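You operate a simulated robot arm through the tools that you are given. There is no shell and no other tool. Be economical: measure what you need, move in short steps, check, and stop when the job is done.

The job below is to be done with a simulated robot arm. You get a single attempt, and the scene is never put back.

Task
Press the orange and green blocks down into their marked gaps.
Fine: each in the gap with its colour; slide the yellow bridge over them last.
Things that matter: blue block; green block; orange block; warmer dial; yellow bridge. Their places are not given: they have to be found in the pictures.

Only the result counts: the job must be done as asked and must still hold three seconds after the hand-in. Knocking over, shifting, dropping, spilling or breaking anything else fails it.

Robot
A 6-joint arm with a two-finger parallel gripper, fixed in place. Base frame: the origin is at the foot of the arm, x ahead of it, y to its left, z up. Lengths are in mm, angles in degrees, forces in N, time in s.
With the tool pointing down near the work surface it reaches from about 160 to 400 mm from the base axis. Its first joint turns from -66.0 to 66.0 degrees. Payload 1.57 kg.
The TCP is the grasp point between the finger pads, 30 mm short of the fingertips. In the tool frame z runs along the fingers and y along their closing line. The gripper opens to 80 mm. The fingers are 17 mm wide and 12 mm thick; the gripper's body (40 by 82 mm) begins 80 mm behind the TCP.
Orientation is that of the tool frame in the base frame, as a unit quaternion [x, y, z, w]. With the fingers straight down and closing along the base's y, the tool's x points along the base's -x, its y along +y and its z along -z.

Tools
- The arm moves only by the tool drive_tool. Its argument "series" is a list that holds one entry, the list of rows, each a list of 7 numbers: the turn, a rotation vector about the tool's x, y, z in degrees, then the shift along the tool's x, y, z in cm, then the opening in per cent of the stroke, from 0 (shut) to 100 (fully open). In form: [[[rx, ry, rz, x, y, z, hand], ...]]. A call has 1 to 10 rows; each row is the pose to reach, as a shift and turn from the pose commanded when the call began, along the tool's axes at that moment. Each row takes 0.2 s and may step no farther than 50 mm and 8.6 degrees from the row before; otherwise, or with a gripper value out of range, the whole call is refused. A pose out of reach is approached as far as the arm can. The call stops where the force on the tool passes 70 N (or 10 N more than at its start, if that is more) or the arm is blocked; 0.2 s more then pass. Each finger travels about 153 mm/s and halts on what it meets, pressing with about 33 N; the grip force reading is that of the motor and also rises with nothing between the fingers. The clock runs only during rows and for 0.2 s after the last one: add rows that repeat a pose to give the fingers time. The reply holds the time, the measured pose of the TCP, the force on the tool along the base axes, the opening and the grip force, in the units named above and with some noise, with the torque about the TCP (base axes, N m) and any sound that the robot's microphone picked up, and new pictures: "show" is both (left out), scene, wrist or none.
- Cameras (640 x 400 px; columns grow to the right, rows downward): "scene" is fixed at [57.8, -341, 407.3]; the picture's right is [0.72, -0.70, 0.00], its down [-0.50, -0.52, -0.69] and it looks along [0.48, 0.50, -0.72] (base axes); focal length 214 px, centre (320, 200). "wrist" rides on the gripper at [72, -7, -122] in the tool frame; the picture's right is [0.09, 1.00, 0.00], its down [-0.84, 0.08, -0.54] and it looks along [-0.54, 0.05, 0.84] (tool axes); focal length 238 px, centre (320, 200).
- probe_pixels(camera, pixels): for up to 12 pixels [column, row] of the newest picture of that camera ("zoom" is the newest enlarged one), the place [x, y, z] in the base frame of the surface seen there, good to about 3 mm. It takes no simulated time.
- inspect(camera, box): a new picture of the part [left, top, right, bottom] of that camera's present view, enlarged. It takes no simulated time.
- close_job(): hands the job in; it is judged then, once.

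Go step by step. Measure first, check grasps and placings, and put right what went wrong. The budget is 80 turns and 200 pictures, counting those below and the enlarged ones. Unless the task says otherwise, let go and move clear before handing in, and close with one line.

The tools are called after "Emit:" as name(argument=value, ...) on one line, values as JSON. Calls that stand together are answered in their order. drive_tool: Moves the arm, as the interface text tells. Its arguments: {"type":"object","properties":{"series":{"type":"array","items":{"type":"array","items":{"type":"array","items":{"type":"number"}}}},"show":{"type":"string","enum":["both","scene","wrist","none"]}},"required":["series"]} The other tools are called the same way: probe_pixels (camera, pixels) gives the place of the surface under pixels of a picture; inspect (camera, box) takes an enlarged picture of a part of a camera's view; close_job () hands the job in.

At the start:

```text
time: 0.0
position: [261.7, -98.3, 229.0]
ee_rot: [0.0, 1.0, 0.001, 0.0]
ft_force: [0.3, -0.6, -0.2]
moment: [-0.03, 0.01, 0.0]
gripper_width: 79.9
gripper_force: 0.0
```

scene: 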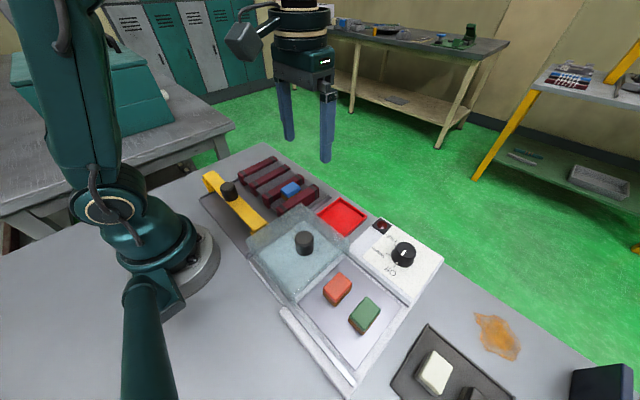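
wrist: 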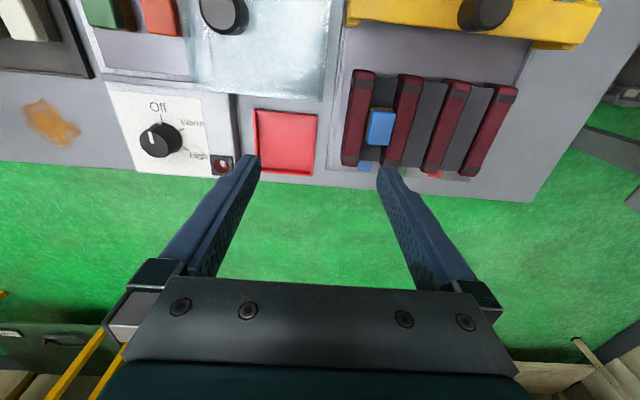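

The pictures show a rack of dark red walls with a blue block, a yellow bridge, a glass lid with a knob over a tray with orange and green blocks, and a warmer dial. I'll look closer before moving.

Emit:
inspect(camera="wrist", box=[320, 0, 560, 190])

Emit:
inspect(camera="scene", box=[190, 140, 450, 310])

Emit:
inspect(camera="scene", box=[260, 200, 460, 400])

Emit:
probe_pixels(camera="wrist", pixels=[[363, 75], [352, 160], [408, 80], [390, 160], [380, 125], [392, 110], [370, 110], [457, 88], [430, 165], [505, 95], [470, 170], [435, 120]])

Emit:
probe_pixels(camera="scene", pixels=[[210, 176], [258, 225], [229, 186], [240, 205], [304, 237], [338, 285], [364, 311], [403, 250], [291, 187], [340, 215], [340, 340], [315, 320]])

```text
2.11 times, centred on (440, 95) of wrist
```

zoom: 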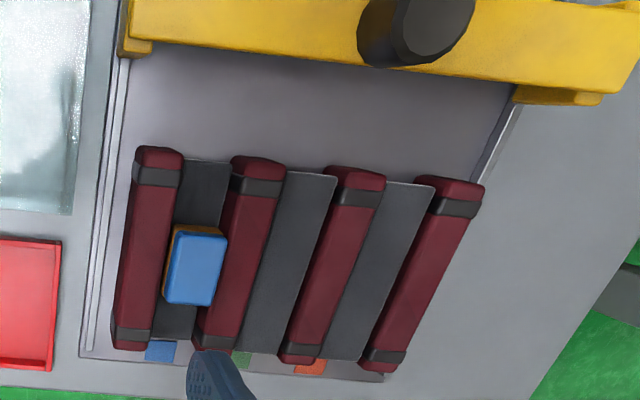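

```text
2.35 times, centred on (320, 225) of scene
```

zoom: 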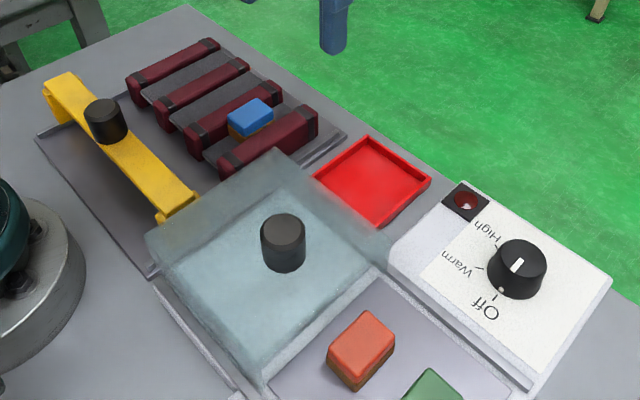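

```text
2.00 times, centred on (360, 300) of scene
```

zoom: 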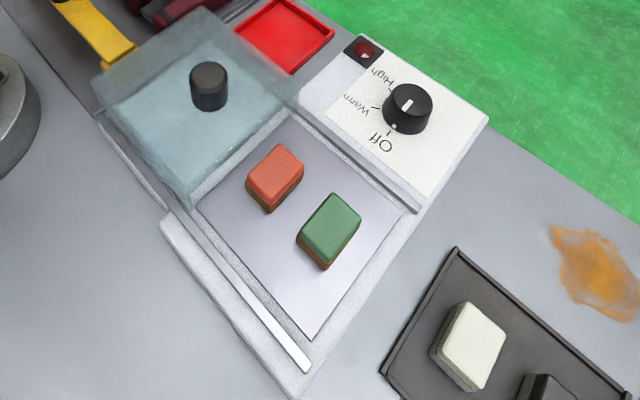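

```text
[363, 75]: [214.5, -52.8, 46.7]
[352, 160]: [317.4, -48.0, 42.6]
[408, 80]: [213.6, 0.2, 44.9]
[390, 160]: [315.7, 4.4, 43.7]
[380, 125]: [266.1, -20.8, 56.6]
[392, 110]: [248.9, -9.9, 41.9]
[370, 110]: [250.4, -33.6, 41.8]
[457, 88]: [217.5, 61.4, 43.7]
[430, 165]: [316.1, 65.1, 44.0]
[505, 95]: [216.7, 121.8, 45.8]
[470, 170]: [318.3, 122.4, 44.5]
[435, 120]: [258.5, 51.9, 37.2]
```

```text
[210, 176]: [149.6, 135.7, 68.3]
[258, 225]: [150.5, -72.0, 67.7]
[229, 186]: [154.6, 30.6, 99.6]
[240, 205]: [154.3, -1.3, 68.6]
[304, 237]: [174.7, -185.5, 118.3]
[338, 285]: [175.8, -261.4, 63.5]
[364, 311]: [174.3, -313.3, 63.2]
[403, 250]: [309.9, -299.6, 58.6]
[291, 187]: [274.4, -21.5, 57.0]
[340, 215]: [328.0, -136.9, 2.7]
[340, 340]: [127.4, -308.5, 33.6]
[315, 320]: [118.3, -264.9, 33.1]
```

The gaps run along x between walls at y≈-50, 2, 63 and 122 (blue, green, orange marks). The blocks to place are at about (175,-261) and (174,-313). Next I'll check the dial, blue block and bridge details.

Emit:
inspect(camera="wrist", box=[90, 80, 250, 180])

Emit:
inspect(camera="scene", box=[360, 210, 450, 270])

Emit:
inspect(camera="scene", box=[195, 145, 335, 240])

Emit:
inspect(camera="wrist", box=[60, 0, 340, 120])

```text
4.00 times, centred on (170, 130) of wrist
```

zoom: 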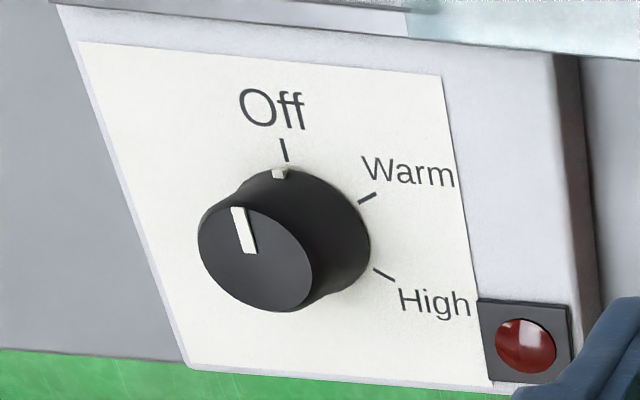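

```text
6.67 times, centred on (405, 240) of scene
```

zoom: 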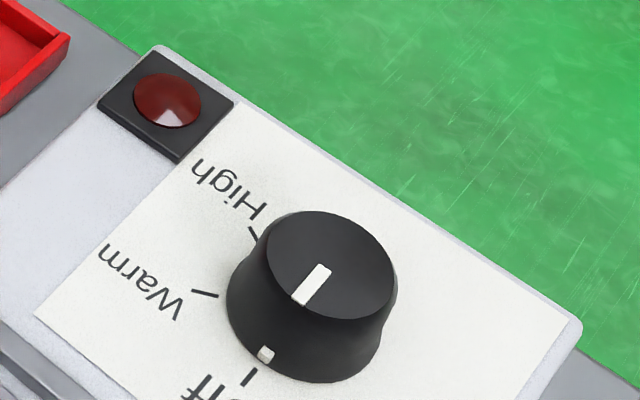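

```text
4.21 times, centred on (265, 192) of scene
```

zoom: 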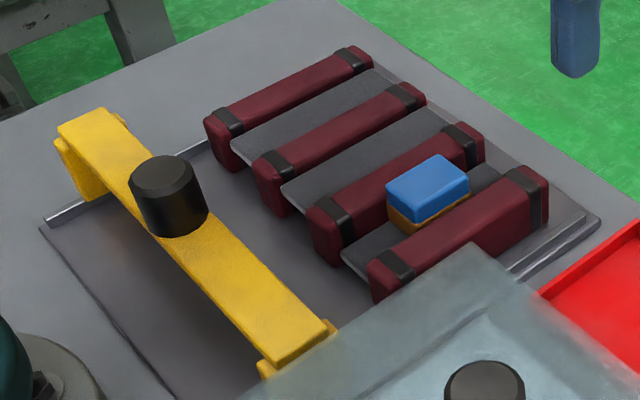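

```text
2.29 times, centred on (200, 60) of wrist
```

zoom: 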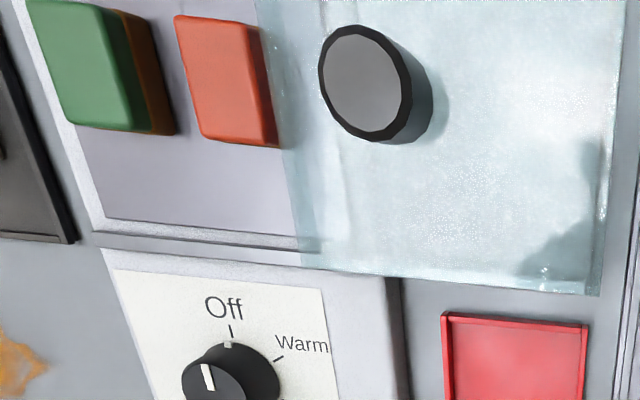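

The dial reads Off and the lid is slid away from the blocks, which suggests the brown undersides soften with heat. I'll measure heights of gap floors, blocks, bridge underside and lid.

Emit:
inspect(camera="scene", box=[195, 145, 335, 240])

Emit:
probe_pixels(camera="zoom", pixels=[[345, 90], [280, 125], [350, 155], [400, 235], [445, 212], [425, 180], [385, 230], [355, 258], [270, 368], [95, 195], [500, 262], [240, 210]])

Emit:
inspect(camera="scene", box=[300, 250, 400, 350])

Emit:
probe_pixels(camera="zoom", pixels=[[235, 120], [250, 175], [200, 225], [350, 190], [420, 250], [370, 330], [300, 250], [340, 430], [200, 330], [480, 100], [160, 160], [440, 330]])

```text
4.21 times, centred on (265, 192) of scene
```

zoom: 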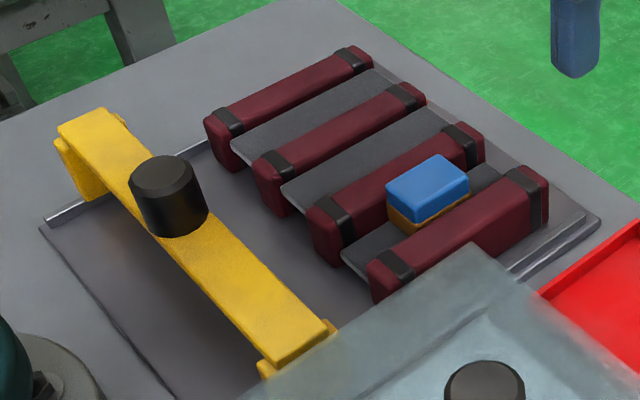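

```text
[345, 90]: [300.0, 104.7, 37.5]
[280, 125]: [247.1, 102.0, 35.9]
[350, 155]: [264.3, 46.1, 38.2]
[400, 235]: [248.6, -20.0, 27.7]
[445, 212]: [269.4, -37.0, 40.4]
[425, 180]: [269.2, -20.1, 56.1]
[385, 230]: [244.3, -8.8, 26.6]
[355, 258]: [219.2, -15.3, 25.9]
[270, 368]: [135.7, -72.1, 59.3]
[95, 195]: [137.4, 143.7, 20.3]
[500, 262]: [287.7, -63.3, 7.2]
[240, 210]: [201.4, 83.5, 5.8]
```

```text
4.00 times, centred on (350, 300) of scene
```

zoom: 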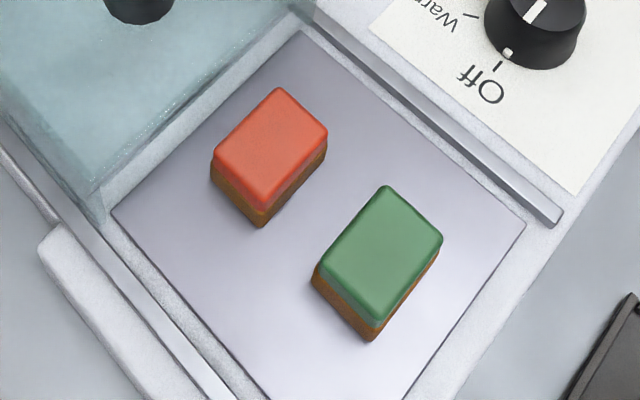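

```text
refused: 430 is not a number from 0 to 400
```

Slabs in the green and orange gaps sit at z≈37, while blue's is at 26, so those slabs have to go down about 11 mm. Now block dimensions.

Emit:
probe_pixels(camera="zoom", pixels=[[278, 92], [322, 128], [218, 155], [265, 205], [260, 222], [385, 190], [438, 238], [320, 265], [370, 322], [367, 338], [300, 250], [150, 260]])

Emit:
inspect(camera="wrist", box=[320, 50, 540, 190])

Emit:
probe_pixels(camera="zoom", pixels=[[180, 200], [222, 205], [270, 210], [312, 215], [365, 225], [415, 228], [165, 200], [190, 220], [210, 270], [215, 155], [320, 155], [430, 170]])

```text
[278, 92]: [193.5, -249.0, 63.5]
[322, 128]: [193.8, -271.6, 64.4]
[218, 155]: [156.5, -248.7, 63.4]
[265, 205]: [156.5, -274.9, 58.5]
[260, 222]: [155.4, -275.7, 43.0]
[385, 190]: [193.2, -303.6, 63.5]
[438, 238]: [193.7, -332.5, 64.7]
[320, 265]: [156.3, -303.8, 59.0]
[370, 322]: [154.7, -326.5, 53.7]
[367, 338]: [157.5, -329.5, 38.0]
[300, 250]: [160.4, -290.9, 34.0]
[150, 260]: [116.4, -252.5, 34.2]
```

```text
2.86 times, centred on (430, 120) of wrist
```

zoom: 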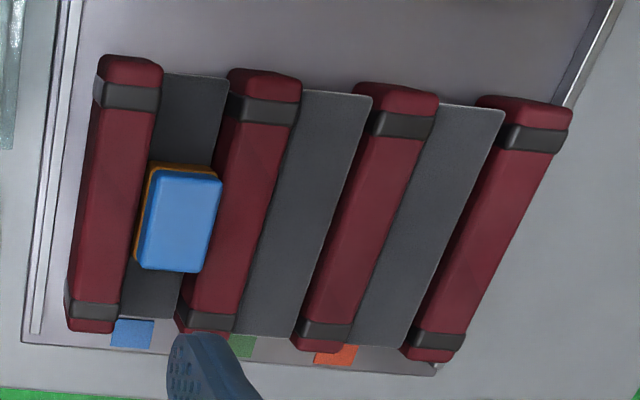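

```text
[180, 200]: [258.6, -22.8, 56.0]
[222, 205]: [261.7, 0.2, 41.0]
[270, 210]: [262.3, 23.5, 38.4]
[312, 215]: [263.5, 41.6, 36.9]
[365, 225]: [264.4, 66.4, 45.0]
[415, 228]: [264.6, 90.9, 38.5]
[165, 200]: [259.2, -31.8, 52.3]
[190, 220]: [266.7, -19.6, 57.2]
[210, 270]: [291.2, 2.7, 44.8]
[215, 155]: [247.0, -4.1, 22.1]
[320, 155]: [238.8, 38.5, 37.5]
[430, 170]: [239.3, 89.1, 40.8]
```

Blocks are about 38 (x) × 27 (y) × 30 tall, so gripping along x will let the fingers fit into the gaps. I expect the brown wax feet need warming first, so I'll measure the dial and its ticks.

Emit:
inspect(camera="wrist", box=[90, 80, 250, 180])

Emit:
probe_pixels(camera="zoom", pixels=[[285, 150], [367, 197], [385, 274], [255, 260], [202, 245], [312, 280], [270, 220], [365, 240], [280, 175], [522, 345], [240, 310], [240, 230]])

Emit:
inspect(camera="scene", box=[360, 210, 450, 270])

Emit:
probe_pixels(camera="zoom", pixels=[[330, 212], [265, 265], [395, 270], [320, 320], [330, 270], [310, 360], [248, 378], [203, 295], [250, 232], [235, 310], [375, 345], [500, 280]])

```text
4.00 times, centred on (170, 130) of wrist
```

zoom: 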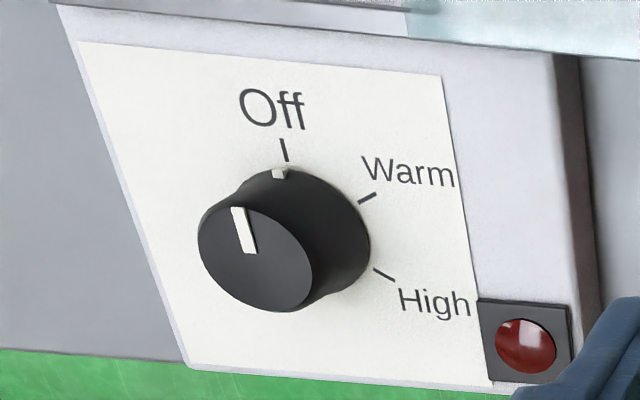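

```text
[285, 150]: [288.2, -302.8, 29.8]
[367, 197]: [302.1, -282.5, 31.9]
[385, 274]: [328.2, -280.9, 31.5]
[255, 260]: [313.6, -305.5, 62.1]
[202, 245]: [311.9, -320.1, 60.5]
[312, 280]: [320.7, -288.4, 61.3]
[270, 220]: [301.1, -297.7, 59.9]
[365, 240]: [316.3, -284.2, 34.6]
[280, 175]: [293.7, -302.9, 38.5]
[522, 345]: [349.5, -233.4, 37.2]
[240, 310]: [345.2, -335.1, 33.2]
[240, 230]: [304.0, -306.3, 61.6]
```

```text
6.67 times, centred on (405, 240) of scene
```

zoom: 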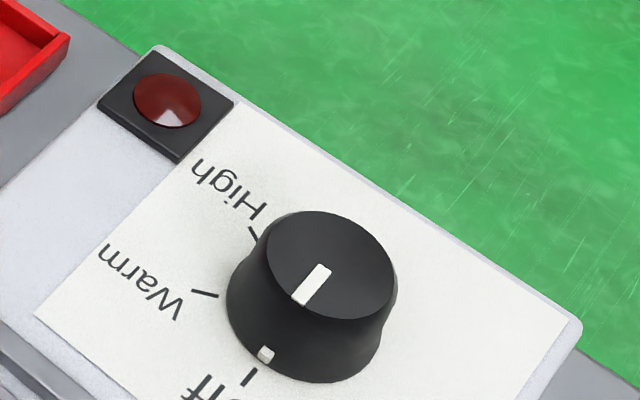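

```text
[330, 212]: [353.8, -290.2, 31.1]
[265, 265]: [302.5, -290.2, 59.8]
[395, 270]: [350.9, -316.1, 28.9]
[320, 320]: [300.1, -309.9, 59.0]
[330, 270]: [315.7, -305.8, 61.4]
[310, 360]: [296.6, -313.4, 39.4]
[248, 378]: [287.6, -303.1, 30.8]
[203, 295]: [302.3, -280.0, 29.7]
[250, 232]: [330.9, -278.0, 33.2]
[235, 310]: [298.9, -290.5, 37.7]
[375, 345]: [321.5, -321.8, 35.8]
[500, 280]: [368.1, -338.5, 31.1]
```

The dial centre is about (314,-303), top z 61; Warm is ~60° clockwise from Off (tick at (302,-281)). It sits about 436 mm out, so I'll test the reach above it first.

Emit:
drive_tool(series=[[[0, 0, 0, -0.87, -3.42, 1.3, 100], [0, 0, 0, -1.74, -6.84, 2.6, 100], [0, 0, 0, -2.6, -10.2, 3.9, 100], [0, 0, 0, -3.5, -13.7, 5.2, 100], [0, 0, 0, -4.35, -17.1, 6.5, 100], [0, 0, 0, -5.2, -20.5, 7.9, 100], [0, 0, 0, -5.2, -20.5, 7.9, 100]]])

```text
time: 1.6
position: [289.0, -271.9, 142.2]
ee_rot: [0.0, 1.0, 0.001, 0.001]
ft_force: [0.3, 0.0, -0.3]
moment: [0.0, -0.02, -0.04]
gripper_width: 80.0
gripper_force: 0.1
out of reach, approached as far as the arm can: row 5, 6, 7
```

scene: 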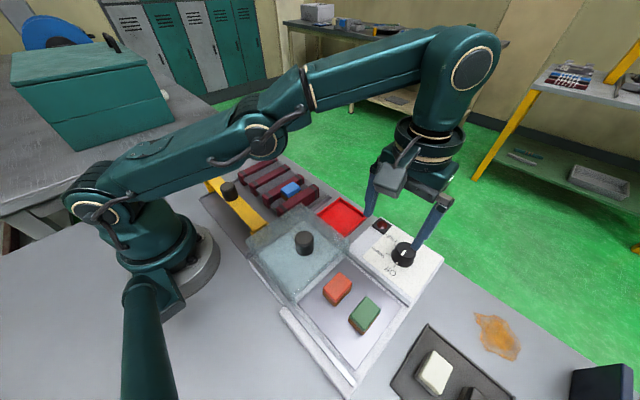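
wrist: 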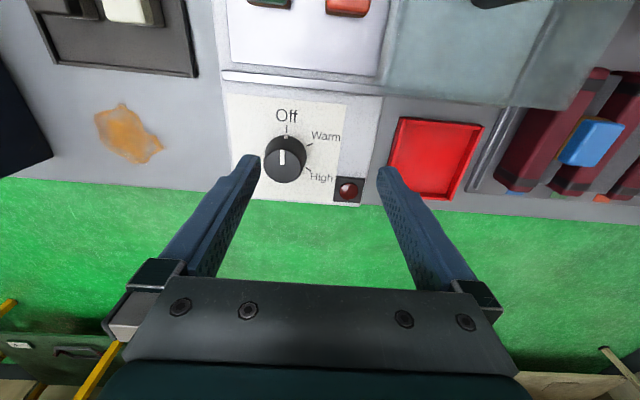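

Straight down the arm stops at r≈397. I'll yaw the gripper, then tilt the fingers outward to reach the dial axis.

Emit:
drive_tool(series=[[[0, 0, 7, 0, 0, 0, 100], [0, 0, 14, 0, 0, 0, 100]]], show="none")

Emit:
drive_tool(series=[[[4, -6.93, 0, 0, 0, 0, 100], [8, -13.86, 0, 0, 0, 0, 100], [10, -17.3, 0, 0, 0, 0, 100], [10, -17.3, 0, 0, 0, 0, 100]]])

```text
time: 2.2
position: [287.4, -273.9, 143.7]
ee_rot: [0.122, 0.993, 0.001, 0.001]
ft_force: [0.4, -1.4, -0.4]
moment: [-0.01, 0.03, 0.01]
gripper_width: 80.0
gripper_force: 0.0
```

```text
time: 3.2
position: [286.9, -273.4, 145.2]
ee_rot: [0.12, 0.977, -0.104, 0.14]
ft_force: [0.7, 0.7, -0.2]
moment: [-0.01, 0.01, 0.01]
gripper_width: 80.0
gripper_force: 0.0
out of reach, approached as far as the arm can: row 1
```

scene: 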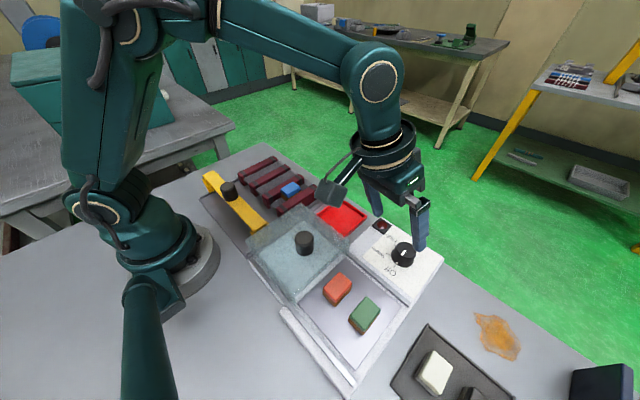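
wrist: 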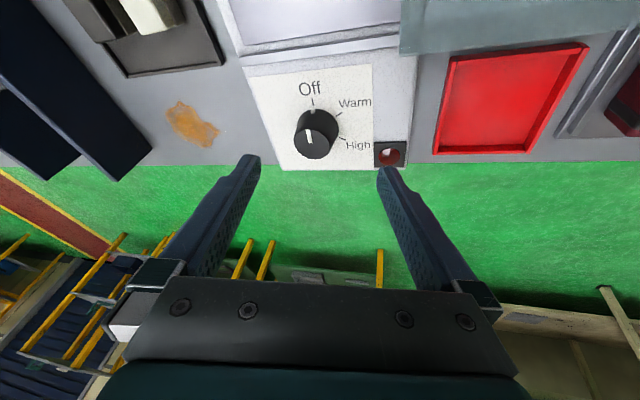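

Tilt of 20° outward took effect. Now moving to hover above the knob with a narrower opening.

Emit:
drive_tool(series=[[[0, 0, 0, -1, -0.7, 1.6, 65], [0, 0, 0, -1.93, -1.42, 3.3, 65], [0, 0, 0, -1.93, -1.42, 3.3, 65]]])

```text
time: 4.0
position: [308.5, -300.6, 122.4]
ee_rot: [0.12, 0.978, -0.104, 0.139]
ft_force: [-0.3, -0.4, -0.5]
moment: [-0.02, -0.02, 0.01]
gripper_width: 52.3
gripper_force: 0.0
```

scene: 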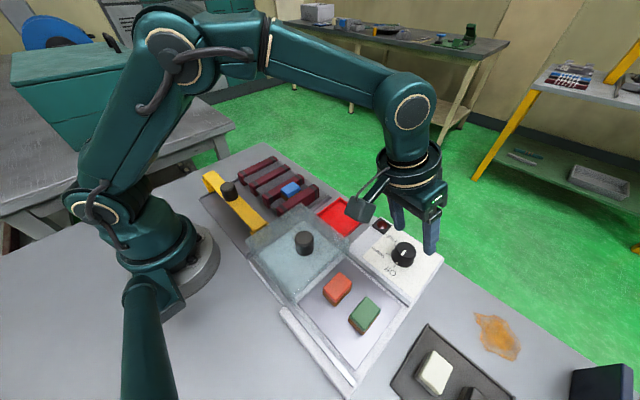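
wrist: 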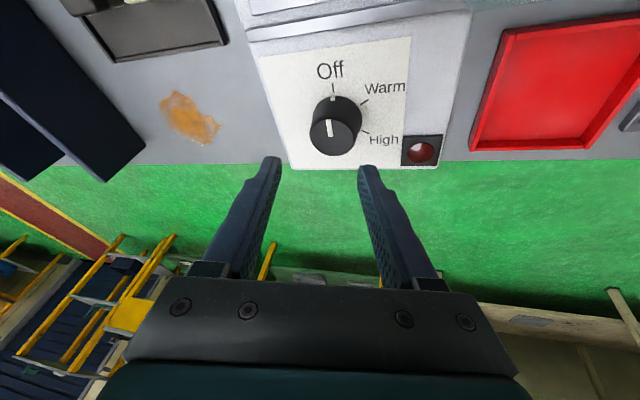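

Reach works. I'll re-measure the knob top outline (around (332,140)) before descending.

Emit:
inspect(camera="wrist", box=[290, 85, 380, 165])

Emit:
probe_pixels(camera="wrist", pixels=[[331, 124], [331, 153], [313, 137], [352, 140], [332, 138], [333, 90]])

```text
5.00 times, centred on (335, 125) of wrist
```

zoom: 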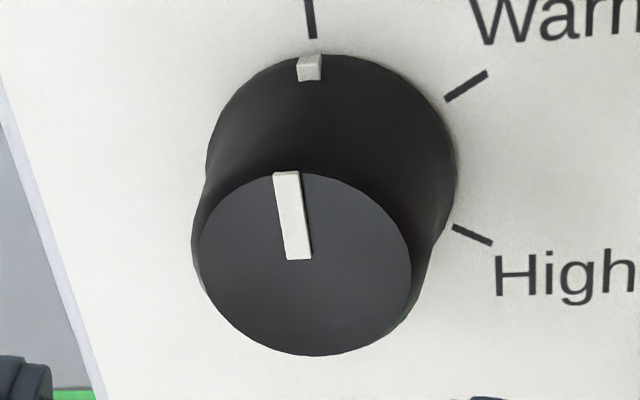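

```text
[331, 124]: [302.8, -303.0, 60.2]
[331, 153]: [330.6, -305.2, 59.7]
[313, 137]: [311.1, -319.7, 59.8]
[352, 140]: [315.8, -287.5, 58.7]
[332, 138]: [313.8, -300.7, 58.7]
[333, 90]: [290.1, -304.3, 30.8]
```

Knob centre ≈ (315,-303.5), radius ≈16. Descending and closing on it.

Emit:
drive_tool(series=[[[0, 0, 0, 0.68, 0.52, 2.4, 65], [0, 0, 0, 1.35, 1.04, 4.75, 65], [0, 0, 0, 1.35, 1.04, 4.75, 65], [0, 0, 0, 1.35, 1.04, 4.75, 20], [0, 0, 0, 1.35, 1.04, 4.75, 20]]])

```text
time: 5.2
position: [311.9, -298.6, 72.8]
ee_rot: [0.119, 0.977, -0.105, 0.14]
ft_force: [-3.1, -27.9, -8.2]
moment: [0.1, 0.0, -0.1]
gripper_width: 41.6
gripper_force: 44.9
```

scene: 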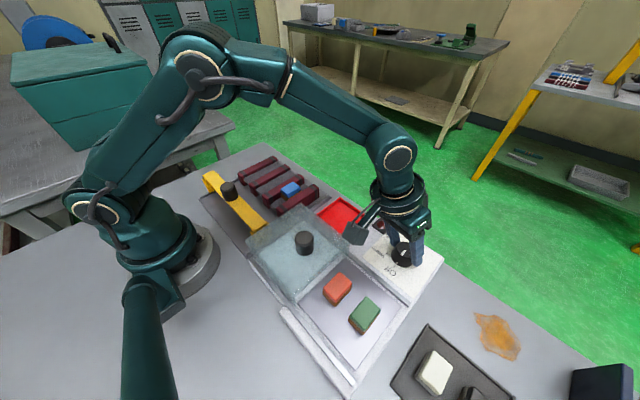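
wrist: 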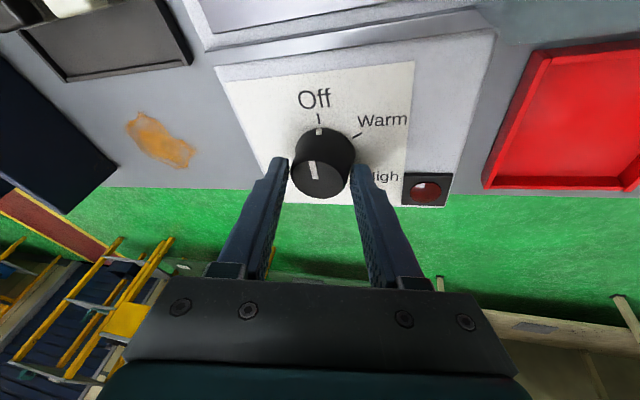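

Both fingers are on the knob, but a -28 N side load shows I'm about 3 mm too far toward +y. I'll shift to balance it.

Emit:
drive_tool(series=[[[0, 0, 0, 0, -0.2, 0, 20], [0, 0, 0, 0, -0.3, 0, 20], [0, 0, 0, 0, -0.3, 0, 20]]], show="wrist")

```text
time: 6.0
position: [311.0, -299.2, 72.5]
ee_rot: [0.12, 0.978, -0.102, 0.14]
ft_force: [9.8, 0.1, -7.4]
moment: [0.73, -0.7, 0.06]
gripper_width: 41.6
gripper_force: 45.3
```

wrist: 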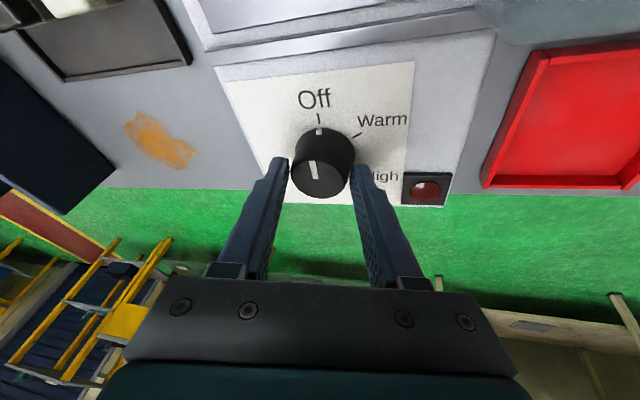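

The grip is now balanced. Turning clockwise 32° and checking.

Emit:
drive_tool(series=[[[0, 0, 8, 0, 0, 0, 20], [0, 0, 16, 0, 0, 0, 20], [0, 0, 24, 0, 0, 0, 20], [0, 0, 32, 0, 0, 0, 20]]], show="both")

```text
time: 7.0
position: [310.8, -301.2, 71.2]
ee_rot: [0.385, 0.907, -0.061, 0.16]
ft_force: [15.2, 14.9, -14.0]
moment: [-0.42, 0.86, 0.14]
gripper_width: 39.0
gripper_force: 44.0
```

scene: 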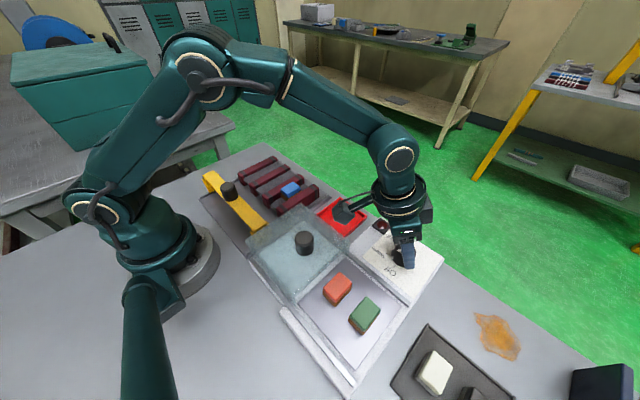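
wrist: 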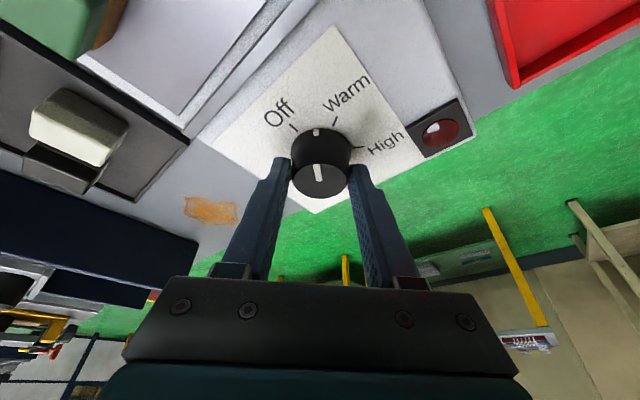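

The knob turns with the gripper (marker at (318,132), halfway to Warm). Continuing 28°.

Emit:
drive_tool(series=[[[0, 0, 8, 0, 0, 0, 20], [0, 0, 16, 0, 0, 0, 20], [0, 0, 24, 0, 0, 0, 20], [0, 0, 28, 0, 0, 0, 20]]], show="wrist")

Emit:
inspect(camera="wrist", box=[220, 20, 460, 200])

```text
time: 8.0
position: [309.9, -301.4, 74.8]
ee_rot: [0.593, 0.786, -0.02, 0.172]
ft_force: [4.5, 20.3, 2.3]
moment: [-0.76, 0.53, 0.14]
gripper_width: 41.5
gripper_force: 44.9
```

wrist: 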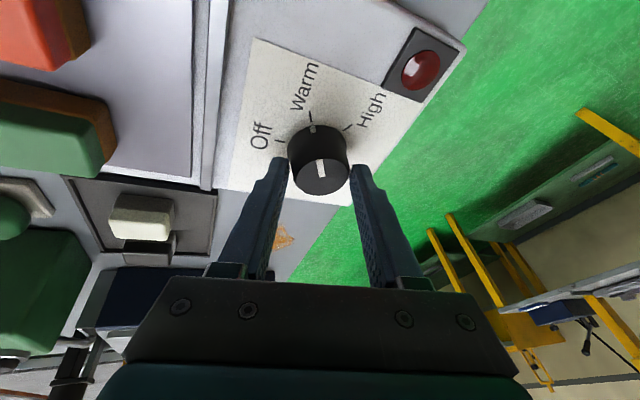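

```text
2.22 times, centred on (340, 110) of wrist
```

zoom: 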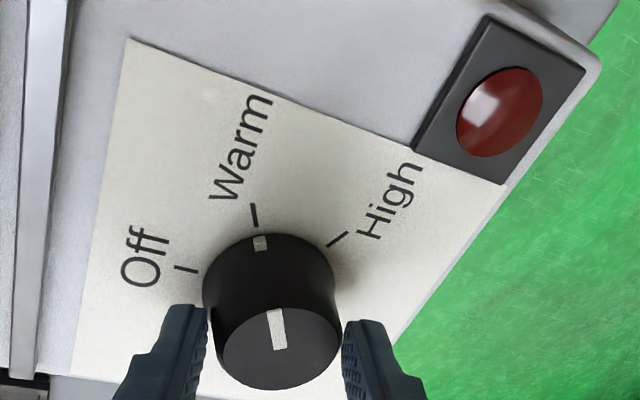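

The marker now lines up with the Warm tick. Releasing and lifting straight up.

Emit:
drive_tool(series=[[[0, 0, 0, 0, 0, 0, 65], [0, 0, 0, 0, 0, 0, 65], [0, 0, 0, -0.88, 0.52, -2.82, 65], [0, 0, 0, -1.76, 1.04, -5.64, 65], [0, 0, 0, -2.64, 1.56, -8.46, 65]]], show="both")

Emit:
inspect(camera="wrist", box=[220, 20, 460, 200])

```text
time: 9.2
position: [309.6, -302.4, 161.0]
ee_rot: [0.593, 0.787, -0.021, 0.172]
ft_force: [-1.0, -0.1, 0.4]
moment: [-0.02, 0.0, 0.0]
gripper_width: 52.0
gripper_force: 0.1
```

scene: 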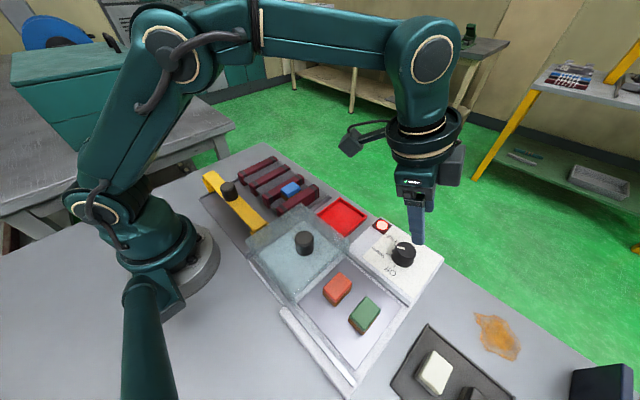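
wrist: 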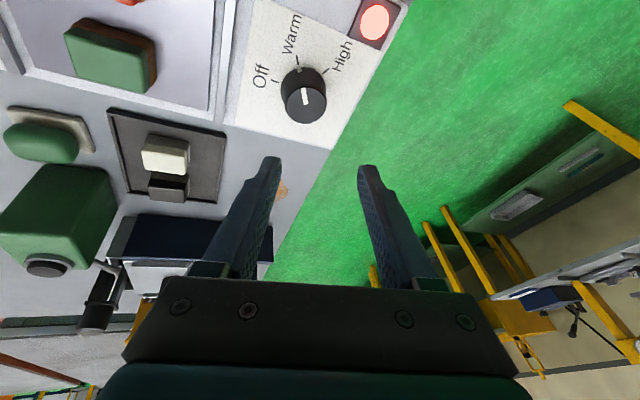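

```text
2.22 times, centred on (340, 110) of wrist
```

zoom: 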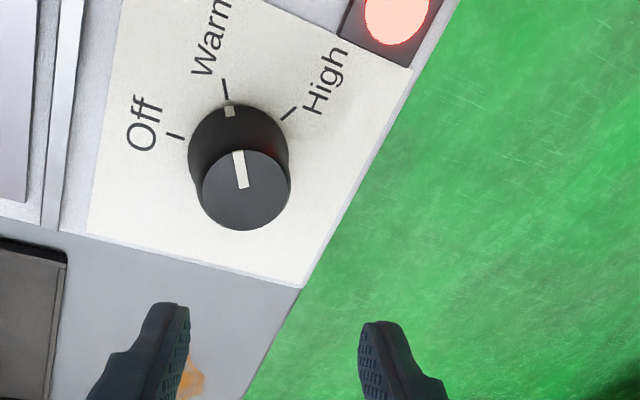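

The lamp is lit, so the warmer is on. Moving back upright to hover over the orange block, and letting it warm meanwhile.

Emit:
drive_tool(series=[[[2.5, 4.33, 0, 1.83, -2.9, -0.83, 75], [5, 8.66, 0, 3.66, -5.8, -1.67, 75], [7.5, 13, 0, 5.49, -8.7, -2.5, 75], [10, 17.3, 0, 7.32, -11.62, -3.34, 75], [10, 17.3, 0, 7.32, -11.62, -3.34, 75]]], show="none")

Emit:
drive_tool(series=[[[0, 0, 8, 0, 0, 0, 75], [0, 0, 16, 0, 0, 0, 75], [0, 0, 16, 0, 0, 0, 75]]])

Emit:
inspect(camera="scene", box=[300, 250, 400, 350])

```text
time: 10.4
position: [176.2, -261.9, 150.9]
ee_rot: [0.601, 0.799, 0.001, 0.0]
ft_force: [0.0, -0.3, 0.2]
moment: [0.02, 0.03, 0.0]
gripper_width: 59.9
gripper_force: 0.1
```

```text
time: 11.2
position: [175.5, -261.1, 152.8]
ee_rot: [0.707, 0.707, 0.002, 0.0]
ft_force: [0.1, 0.8, -0.4]
moment: [0.02, -0.03, 0.04]
gripper_width: 59.8
gripper_force: 0.0
```

scene: 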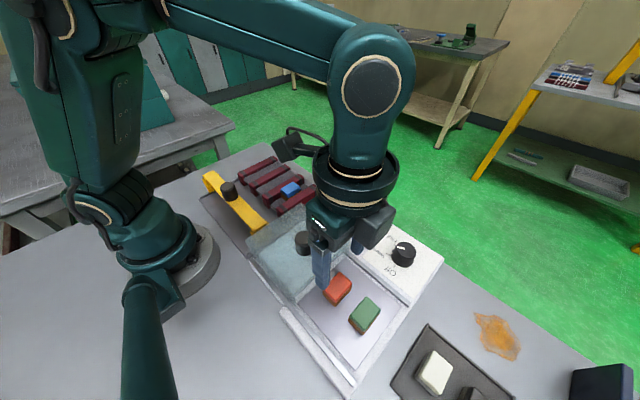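
wrist: 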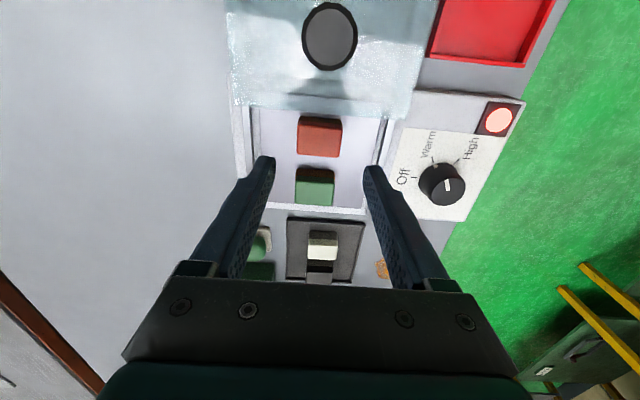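

```text
4.00 times, centred on (350, 300) of scene
```

zoom: 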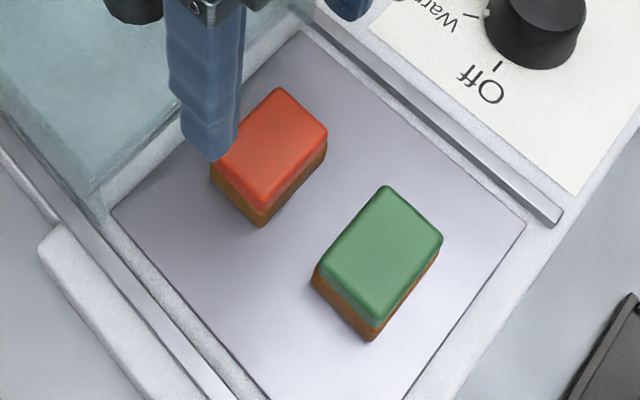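

Lamp still on. I'll wait and watch the brown feet for a change.

Emit:
drive_tool(series=[[[0, 0, 0, 0, 0, 0, 75], [0, 0, 0, 0, 0, 0, 75], [0, 0, 0, 0, 0, 0, 75], [0, 0, 0, 0, 0, 0, 75], [0, 0, 0, 0, 0, 0, 75], [0, 0, 0, 0, 0, 0, 75], [0, 0, 0, 0, 0, 0, 75], [0, 0, 0, 0, 0, 0, 75], [0, 0, 0, 0, 0, 0, 75], [0, 0, 0, 0, 0, 0, 75]]], show="none")

Emit:
drive_tool(series=[[[0, 0, 0, 0, 0, 0, 75], [0, 0, 0, 0, 0, 0, 75], [0, 0, 0, 0, 0, 0, 75], [0, 0, 0, 0, 0, 0, 75], [0, 0, 0, 0, 0, 0, 75], [0, 0, 0, 0, 0, 0, 75], [0, 0, 0, 0, 0, 0, 75], [0, 0, 0, 0, 0, 0, 75], [0, 0, 0, 0, 0, 0, 75], [0, 0, 0, 0, 0, 0, 75]]], show="none")

Emit:
drive_tool(series=[[[0, 0, 0, 0, 0, 0, 75], [0, 0, 0, 0, 0, 0, 75], [0, 0, 0, 0, 0, 0, 75], [0, 0, 0, 0, 0, 0, 75], [0, 0, 0, 0, 0, 0, 75], [0, 0, 0, 0, 0, 0, 75], [0, 0, 0, 0, 0, 0, 75], [0, 0, 0, 0, 0, 0, 75], [0, 0, 0, 0, 0, 0, 75], [0, 0, 0, 0, 0, 0, 75]]], show="scene")

Emit:
inspect(camera="scene", box=[300, 250, 400, 350])

```text
time: 13.4
position: [175.3, -260.6, 151.9]
ee_rot: [0.707, 0.708, 0.001, 0.0]
ft_force: [-0.7, 0.2, -1.2]
moment: [0.01, 0.02, 0.01]
gripper_width: 60.0
gripper_force: 0.1
```

```text
time: 15.6
position: [176.5, -260.3, 151.2]
ee_rot: [0.706, 0.708, 0.001, 0.0]
ft_force: [-0.6, 0.9, 0.5]
moment: [0.01, 0.01, -0.02]
gripper_width: 60.1
gripper_force: 0.0
```

```text
time: 17.8
position: [175.4, -261.7, 152.6]
ee_rot: [0.707, 0.707, 0.002, 0.0]
ft_force: [0.6, 0.4, -0.2]
moment: [-0.02, 0.0, 0.0]
gripper_width: 59.6
gripper_force: 0.1
```

scene: 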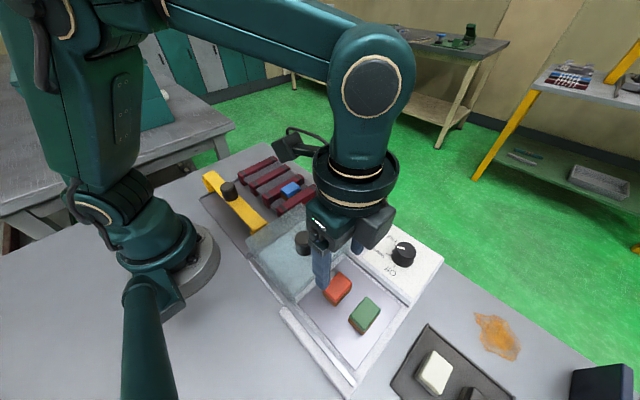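

```text
4.00 times, centred on (350, 300) of scene
```

zoom: 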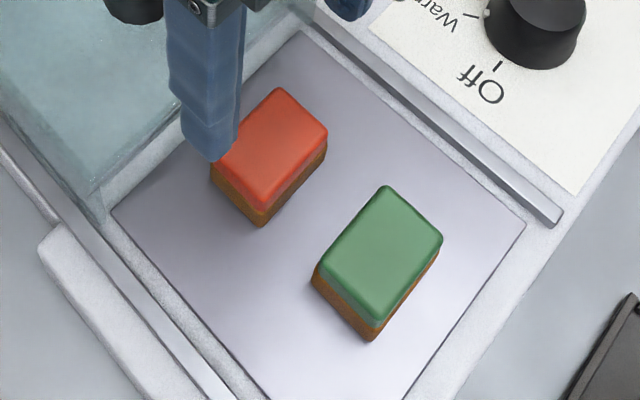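

The feet show no clear change after 8 s uncovered; the lid probably holds the heat in. Measuring the lid, its knob and rails.

Emit:
inspect(camera="wrist", box=[220, 0, 540, 220])

Emit:
probe_pixels(camera="wrist", pixels=[[329, 36], [304, 36], [356, 36], [280, 80], [238, 98], [408, 110], [260, 60], [240, 125], [386, 140], [252, 140], [320, 110], [400, 60]])

Emit:
probe_pixels(camera="scene", pixels=[[262, 235], [300, 208], [248, 238], [293, 305], [285, 265], [293, 285], [270, 275], [320, 335], [345, 372], [355, 376]])

Emit:
inspect(camera="scene", box=[235, 200, 395, 395])

```text
1.82 times, centred on (380, 110) of wrist
```

zoom: 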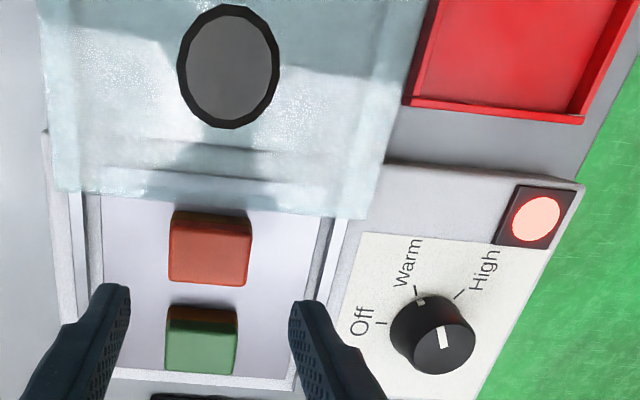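

```text
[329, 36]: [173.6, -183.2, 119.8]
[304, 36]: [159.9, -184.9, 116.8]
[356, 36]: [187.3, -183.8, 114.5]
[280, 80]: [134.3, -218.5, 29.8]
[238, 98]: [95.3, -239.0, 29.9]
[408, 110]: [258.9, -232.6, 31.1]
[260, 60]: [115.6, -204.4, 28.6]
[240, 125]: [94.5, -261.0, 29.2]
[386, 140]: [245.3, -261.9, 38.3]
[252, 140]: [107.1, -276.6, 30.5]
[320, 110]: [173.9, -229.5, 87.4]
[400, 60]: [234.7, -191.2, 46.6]
```

```text
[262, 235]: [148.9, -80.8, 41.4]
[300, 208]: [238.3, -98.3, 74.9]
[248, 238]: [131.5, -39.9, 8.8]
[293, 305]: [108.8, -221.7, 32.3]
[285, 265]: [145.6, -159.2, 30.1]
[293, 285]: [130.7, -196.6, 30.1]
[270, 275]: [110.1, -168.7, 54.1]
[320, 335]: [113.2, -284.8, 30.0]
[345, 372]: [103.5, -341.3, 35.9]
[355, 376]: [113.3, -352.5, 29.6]
```

```text
2.05 times, centred on (315, 298) of scene
```

zoom: 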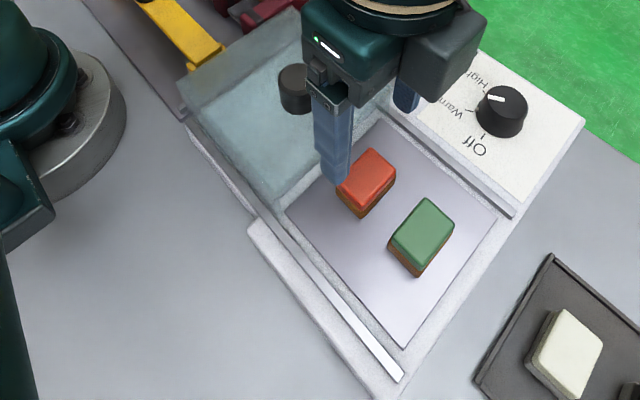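

The lid top is at z≈87, so it could slide over the 63 mm block tops, but let me first see whether more time alone changes the feet.

Emit:
drive_tool(series=[[[0, 0, 0, 0, 0, 0, 75], [0, 0, 0, 0, 0, 0, 75], [0, 0, 0, 0, 0, 0, 75], [0, 0, 0, 0, 0, 0, 75], [0, 0, 0, 0, 0, 0, 75], [0, 0, 0, 0, 0, 0, 75], [0, 0, 0, 0, 0, 0, 75], [0, 0, 0, 0, 0, 0, 75], [0, 0, 0, 0, 0, 0, 75], [0, 0, 0, 0, 0, 0, 75]]], show="none")

Emit:
drive_tool(series=[[[0, 0, 0, 0, 0, 0, 75], [0, 0, 0, 0, 0, 0, 75], [0, 0, 0, 0, 0, 0, 75], [0, 0, 0, 0, 0, 0, 75], [0, 0, 0, 0, 0, 0, 75], [0, 0, 0, 0, 0, 0, 75], [0, 0, 0, 0, 0, 0, 75], [0, 0, 0, 0, 0, 0, 75], [0, 0, 0, 0, 0, 0, 75], [0, 0, 0, 0, 0, 0, 75]]], show="none")

Emit:
drive_tool(series=[[[0, 0, 0, 0, 0, 0, 75], [0, 0, 0, 0, 0, 0, 75], [0, 0, 0, 0, 0, 0, 75], [0, 0, 0, 0, 0, 0, 75], [0, 0, 0, 0, 0, 0, 75], [0, 0, 0, 0, 0, 0, 75], [0, 0, 0, 0, 0, 0, 75], [0, 0, 0, 0, 0, 0, 75], [0, 0, 0, 0, 0, 0, 75], [0, 0, 0, 0, 0, 0, 75]]], show="none")

Emit:
drive_tool(series=[[[0, 0, 0, 0, 0, 0, 75], [0, 0, 0, 0, 0, 0, 75], [0, 0, 0, 0, 0, 0, 75], [0, 0, 0, 0, 0, 0, 75], [0, 0, 0, 0, 0, 0, 75], [0, 0, 0, 0, 0, 0, 75], [0, 0, 0, 0, 0, 0, 75], [0, 0, 0, 0, 0, 0, 75], [0, 0, 0, 0, 0, 0, 75], [0, 0, 0, 0, 0, 0, 75]]], show="wrist")

Emit:
inspect(camera="scene", box=[300, 250, 400, 350])

Emit:
inspect(camera="scene", box=[235, 190, 335, 310])

```text
time: 20.0
position: [174.7, -261.4, 153.0]
ee_rot: [0.707, 0.708, 0.001, 0.001]
ft_force: [0.0, -0.1, -0.3]
moment: [0.02, 0.01, 0.04]
gripper_width: 60.1
gripper_force: 0.0
```

```text
time: 22.2
position: [176.3, -261.9, 152.9]
ee_rot: [0.707, 0.707, 0.001, 0.0]
ft_force: [-0.6, 0.1, 0.8]
moment: [-0.03, 0.02, -0.02]
gripper_width: 60.1
gripper_force: 0.0
```

```text
time: 24.4
position: [176.2, -260.8, 152.4]
ee_rot: [0.707, 0.707, 0.001, 0.001]
ft_force: [0.3, -0.1, 0.7]
moment: [-0.01, 0.0, 0.01]
gripper_width: 60.0
gripper_force: 0.1
```

```text
time: 26.6
position: [176.0, -261.0, 152.6]
ee_rot: [0.706, 0.708, 0.001, 0.0]
ft_force: [0.6, 1.2, 0.5]
moment: [-0.02, 0.04, 0.02]
gripper_width: 60.1
gripper_force: 0.0
```

wrist: 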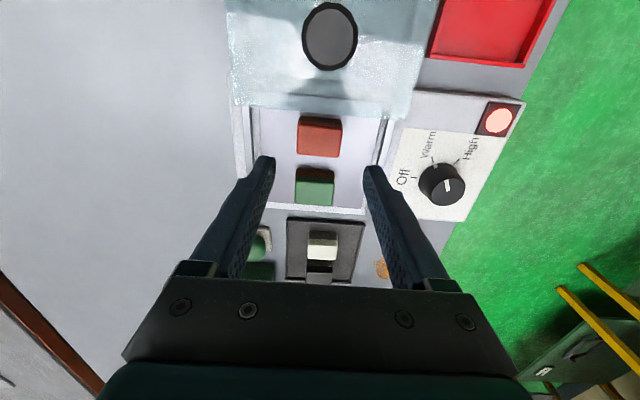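

```text
4.00 times, centred on (350, 300) of scene
```

zoom: 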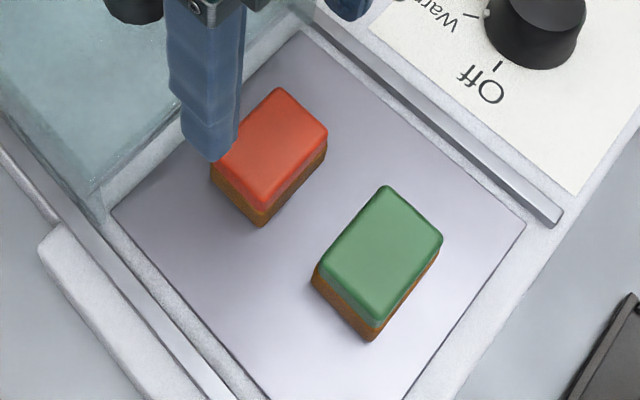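

```text
3.33 times, centred on (285, 250) of scene
```

zoom: 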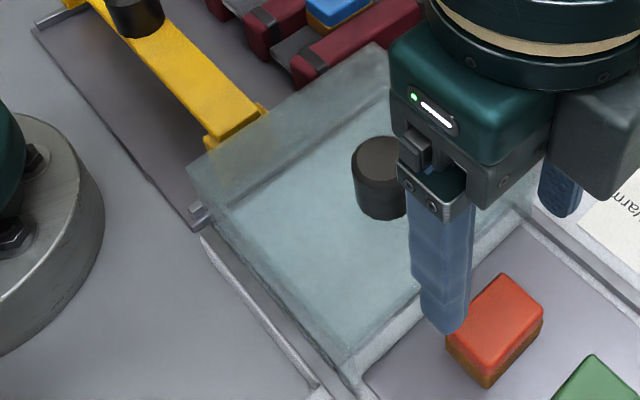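

No visible colour change. Before touching anything else (like the lid), I'll pick up the orange block, warmed about 17 s, gripping along x above its brown foot.

Emit:
drive_tool(series=[[[0, 0, 0, 0, 0, 4, 75], [0, 0, 0, 0, 0, 7.6, 75], [0, 0, 0, 0, 0, 7.6, 75], [0, 0, 0, 0, 0, 7.6, 30], [0, 0, 0, 0, 0, 7.6, 30]]])

Emit:
inspect(camera="scene", box=[300, 250, 400, 350])

```text
time: 27.8
position: [171.8, -263.9, 75.3]
ee_rot: [0.707, 0.708, 0.001, 0.0]
ft_force: [0.0, -0.7, -0.3]
moment: [0.02, -0.01, -0.01]
gripper_width: 41.2
gripper_force: 33.2
```

scene: 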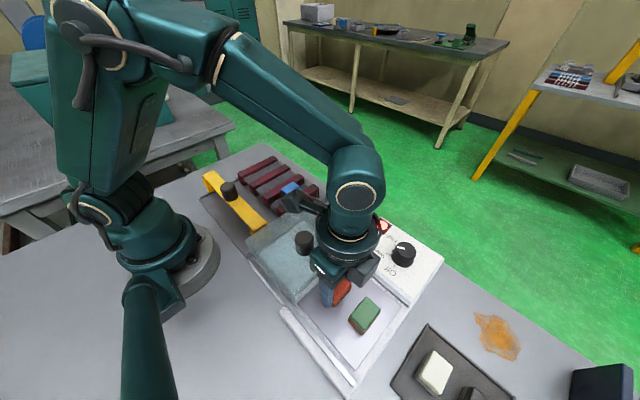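
wrist: 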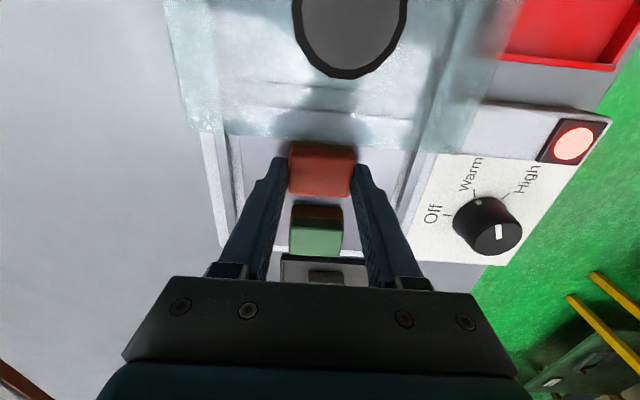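

```text
4.00 times, centred on (350, 300) of scene
```

zoom: 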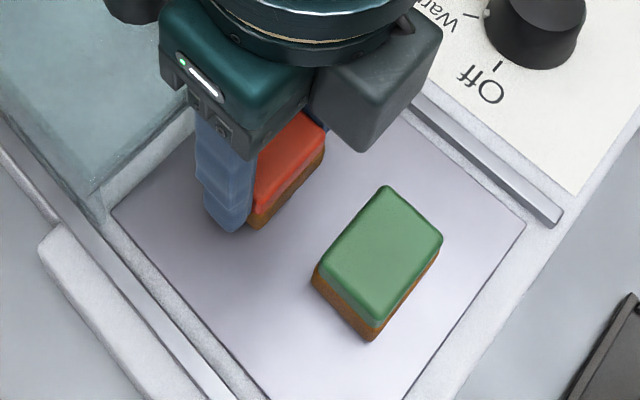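

The orange block is held (41 mm, 33 N). Lifting and carrying it to above the orange gap at z≈180.

Emit:
drive_tool(series=[[[0, 0, 0, 0, 0, -2, 30], [0, 0, 0, 0, 0, -6, 30], [0, 0, 0, 0, 0, -10.5, 30]]], show="wrist")

Emit:
drive_tool(series=[[[0, 0, 0, 4.4, 1.2, 0, 30], [0, 0, 0, 8.9, 2.4, 0, 30], [0, 0, 0, 13.3, 3.6, 0, 30], [0, 0, 0, 17.8, 4.7, 0, 30], [0, 0, 0, 22.2, 5.9, 0, 30], [0, 0, 0, 26.7, 7.1, 0, 30], [0, 0, 0, 31.1, 8.2, 0, 30], [0, 0, 0, 35.6, 9.3, 0, 30], [0, 0, 0, 35.6, 9.3, 0, 30]]])

```text
time: 28.6
position: [172.3, -260.6, 183.2]
ee_rot: [0.706, 0.708, 0.001, 0.001]
ft_force: [0.8, 0.0, -0.5]
moment: [-0.01, -0.06, -0.01]
gripper_width: 41.0
gripper_force: 32.9
```

wrist: 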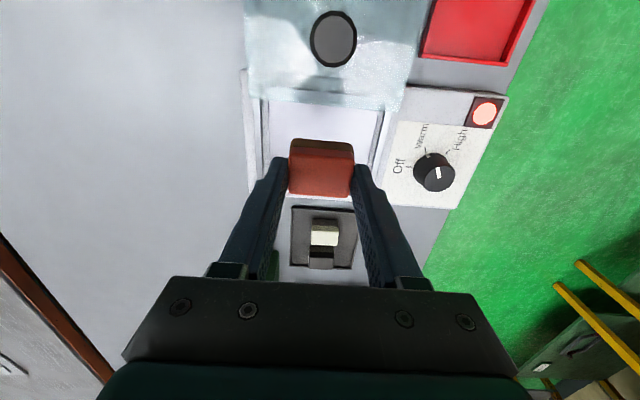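

```text
time: 30.6
position: [268.7, 98.5, 183.8]
ee_rot: [0.707, 0.707, 0.001, 0.0]
ft_force: [0.1, 0.9, 0.0]
moment: [-0.01, 0.0, 0.04]
gripper_width: 41.2
gripper_force: 32.7
```

scene: 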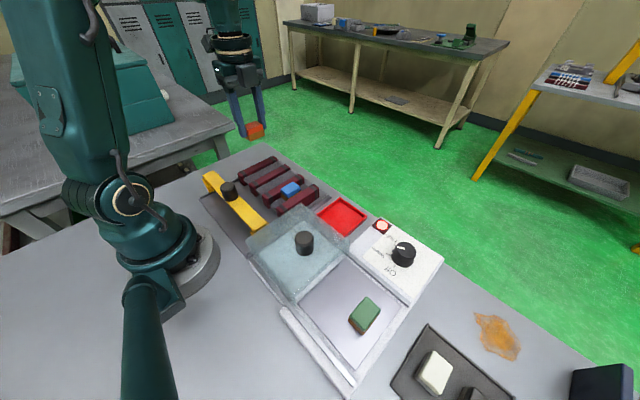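
wrist: 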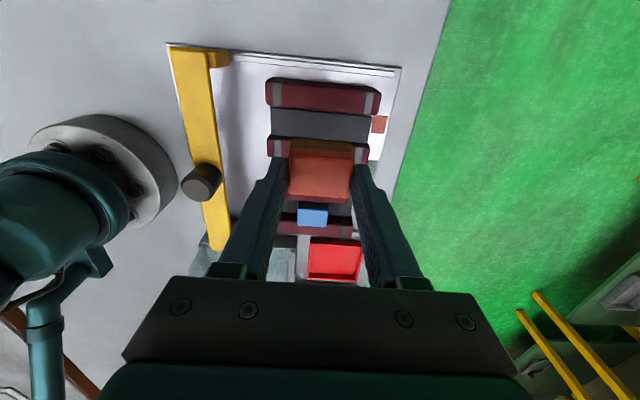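

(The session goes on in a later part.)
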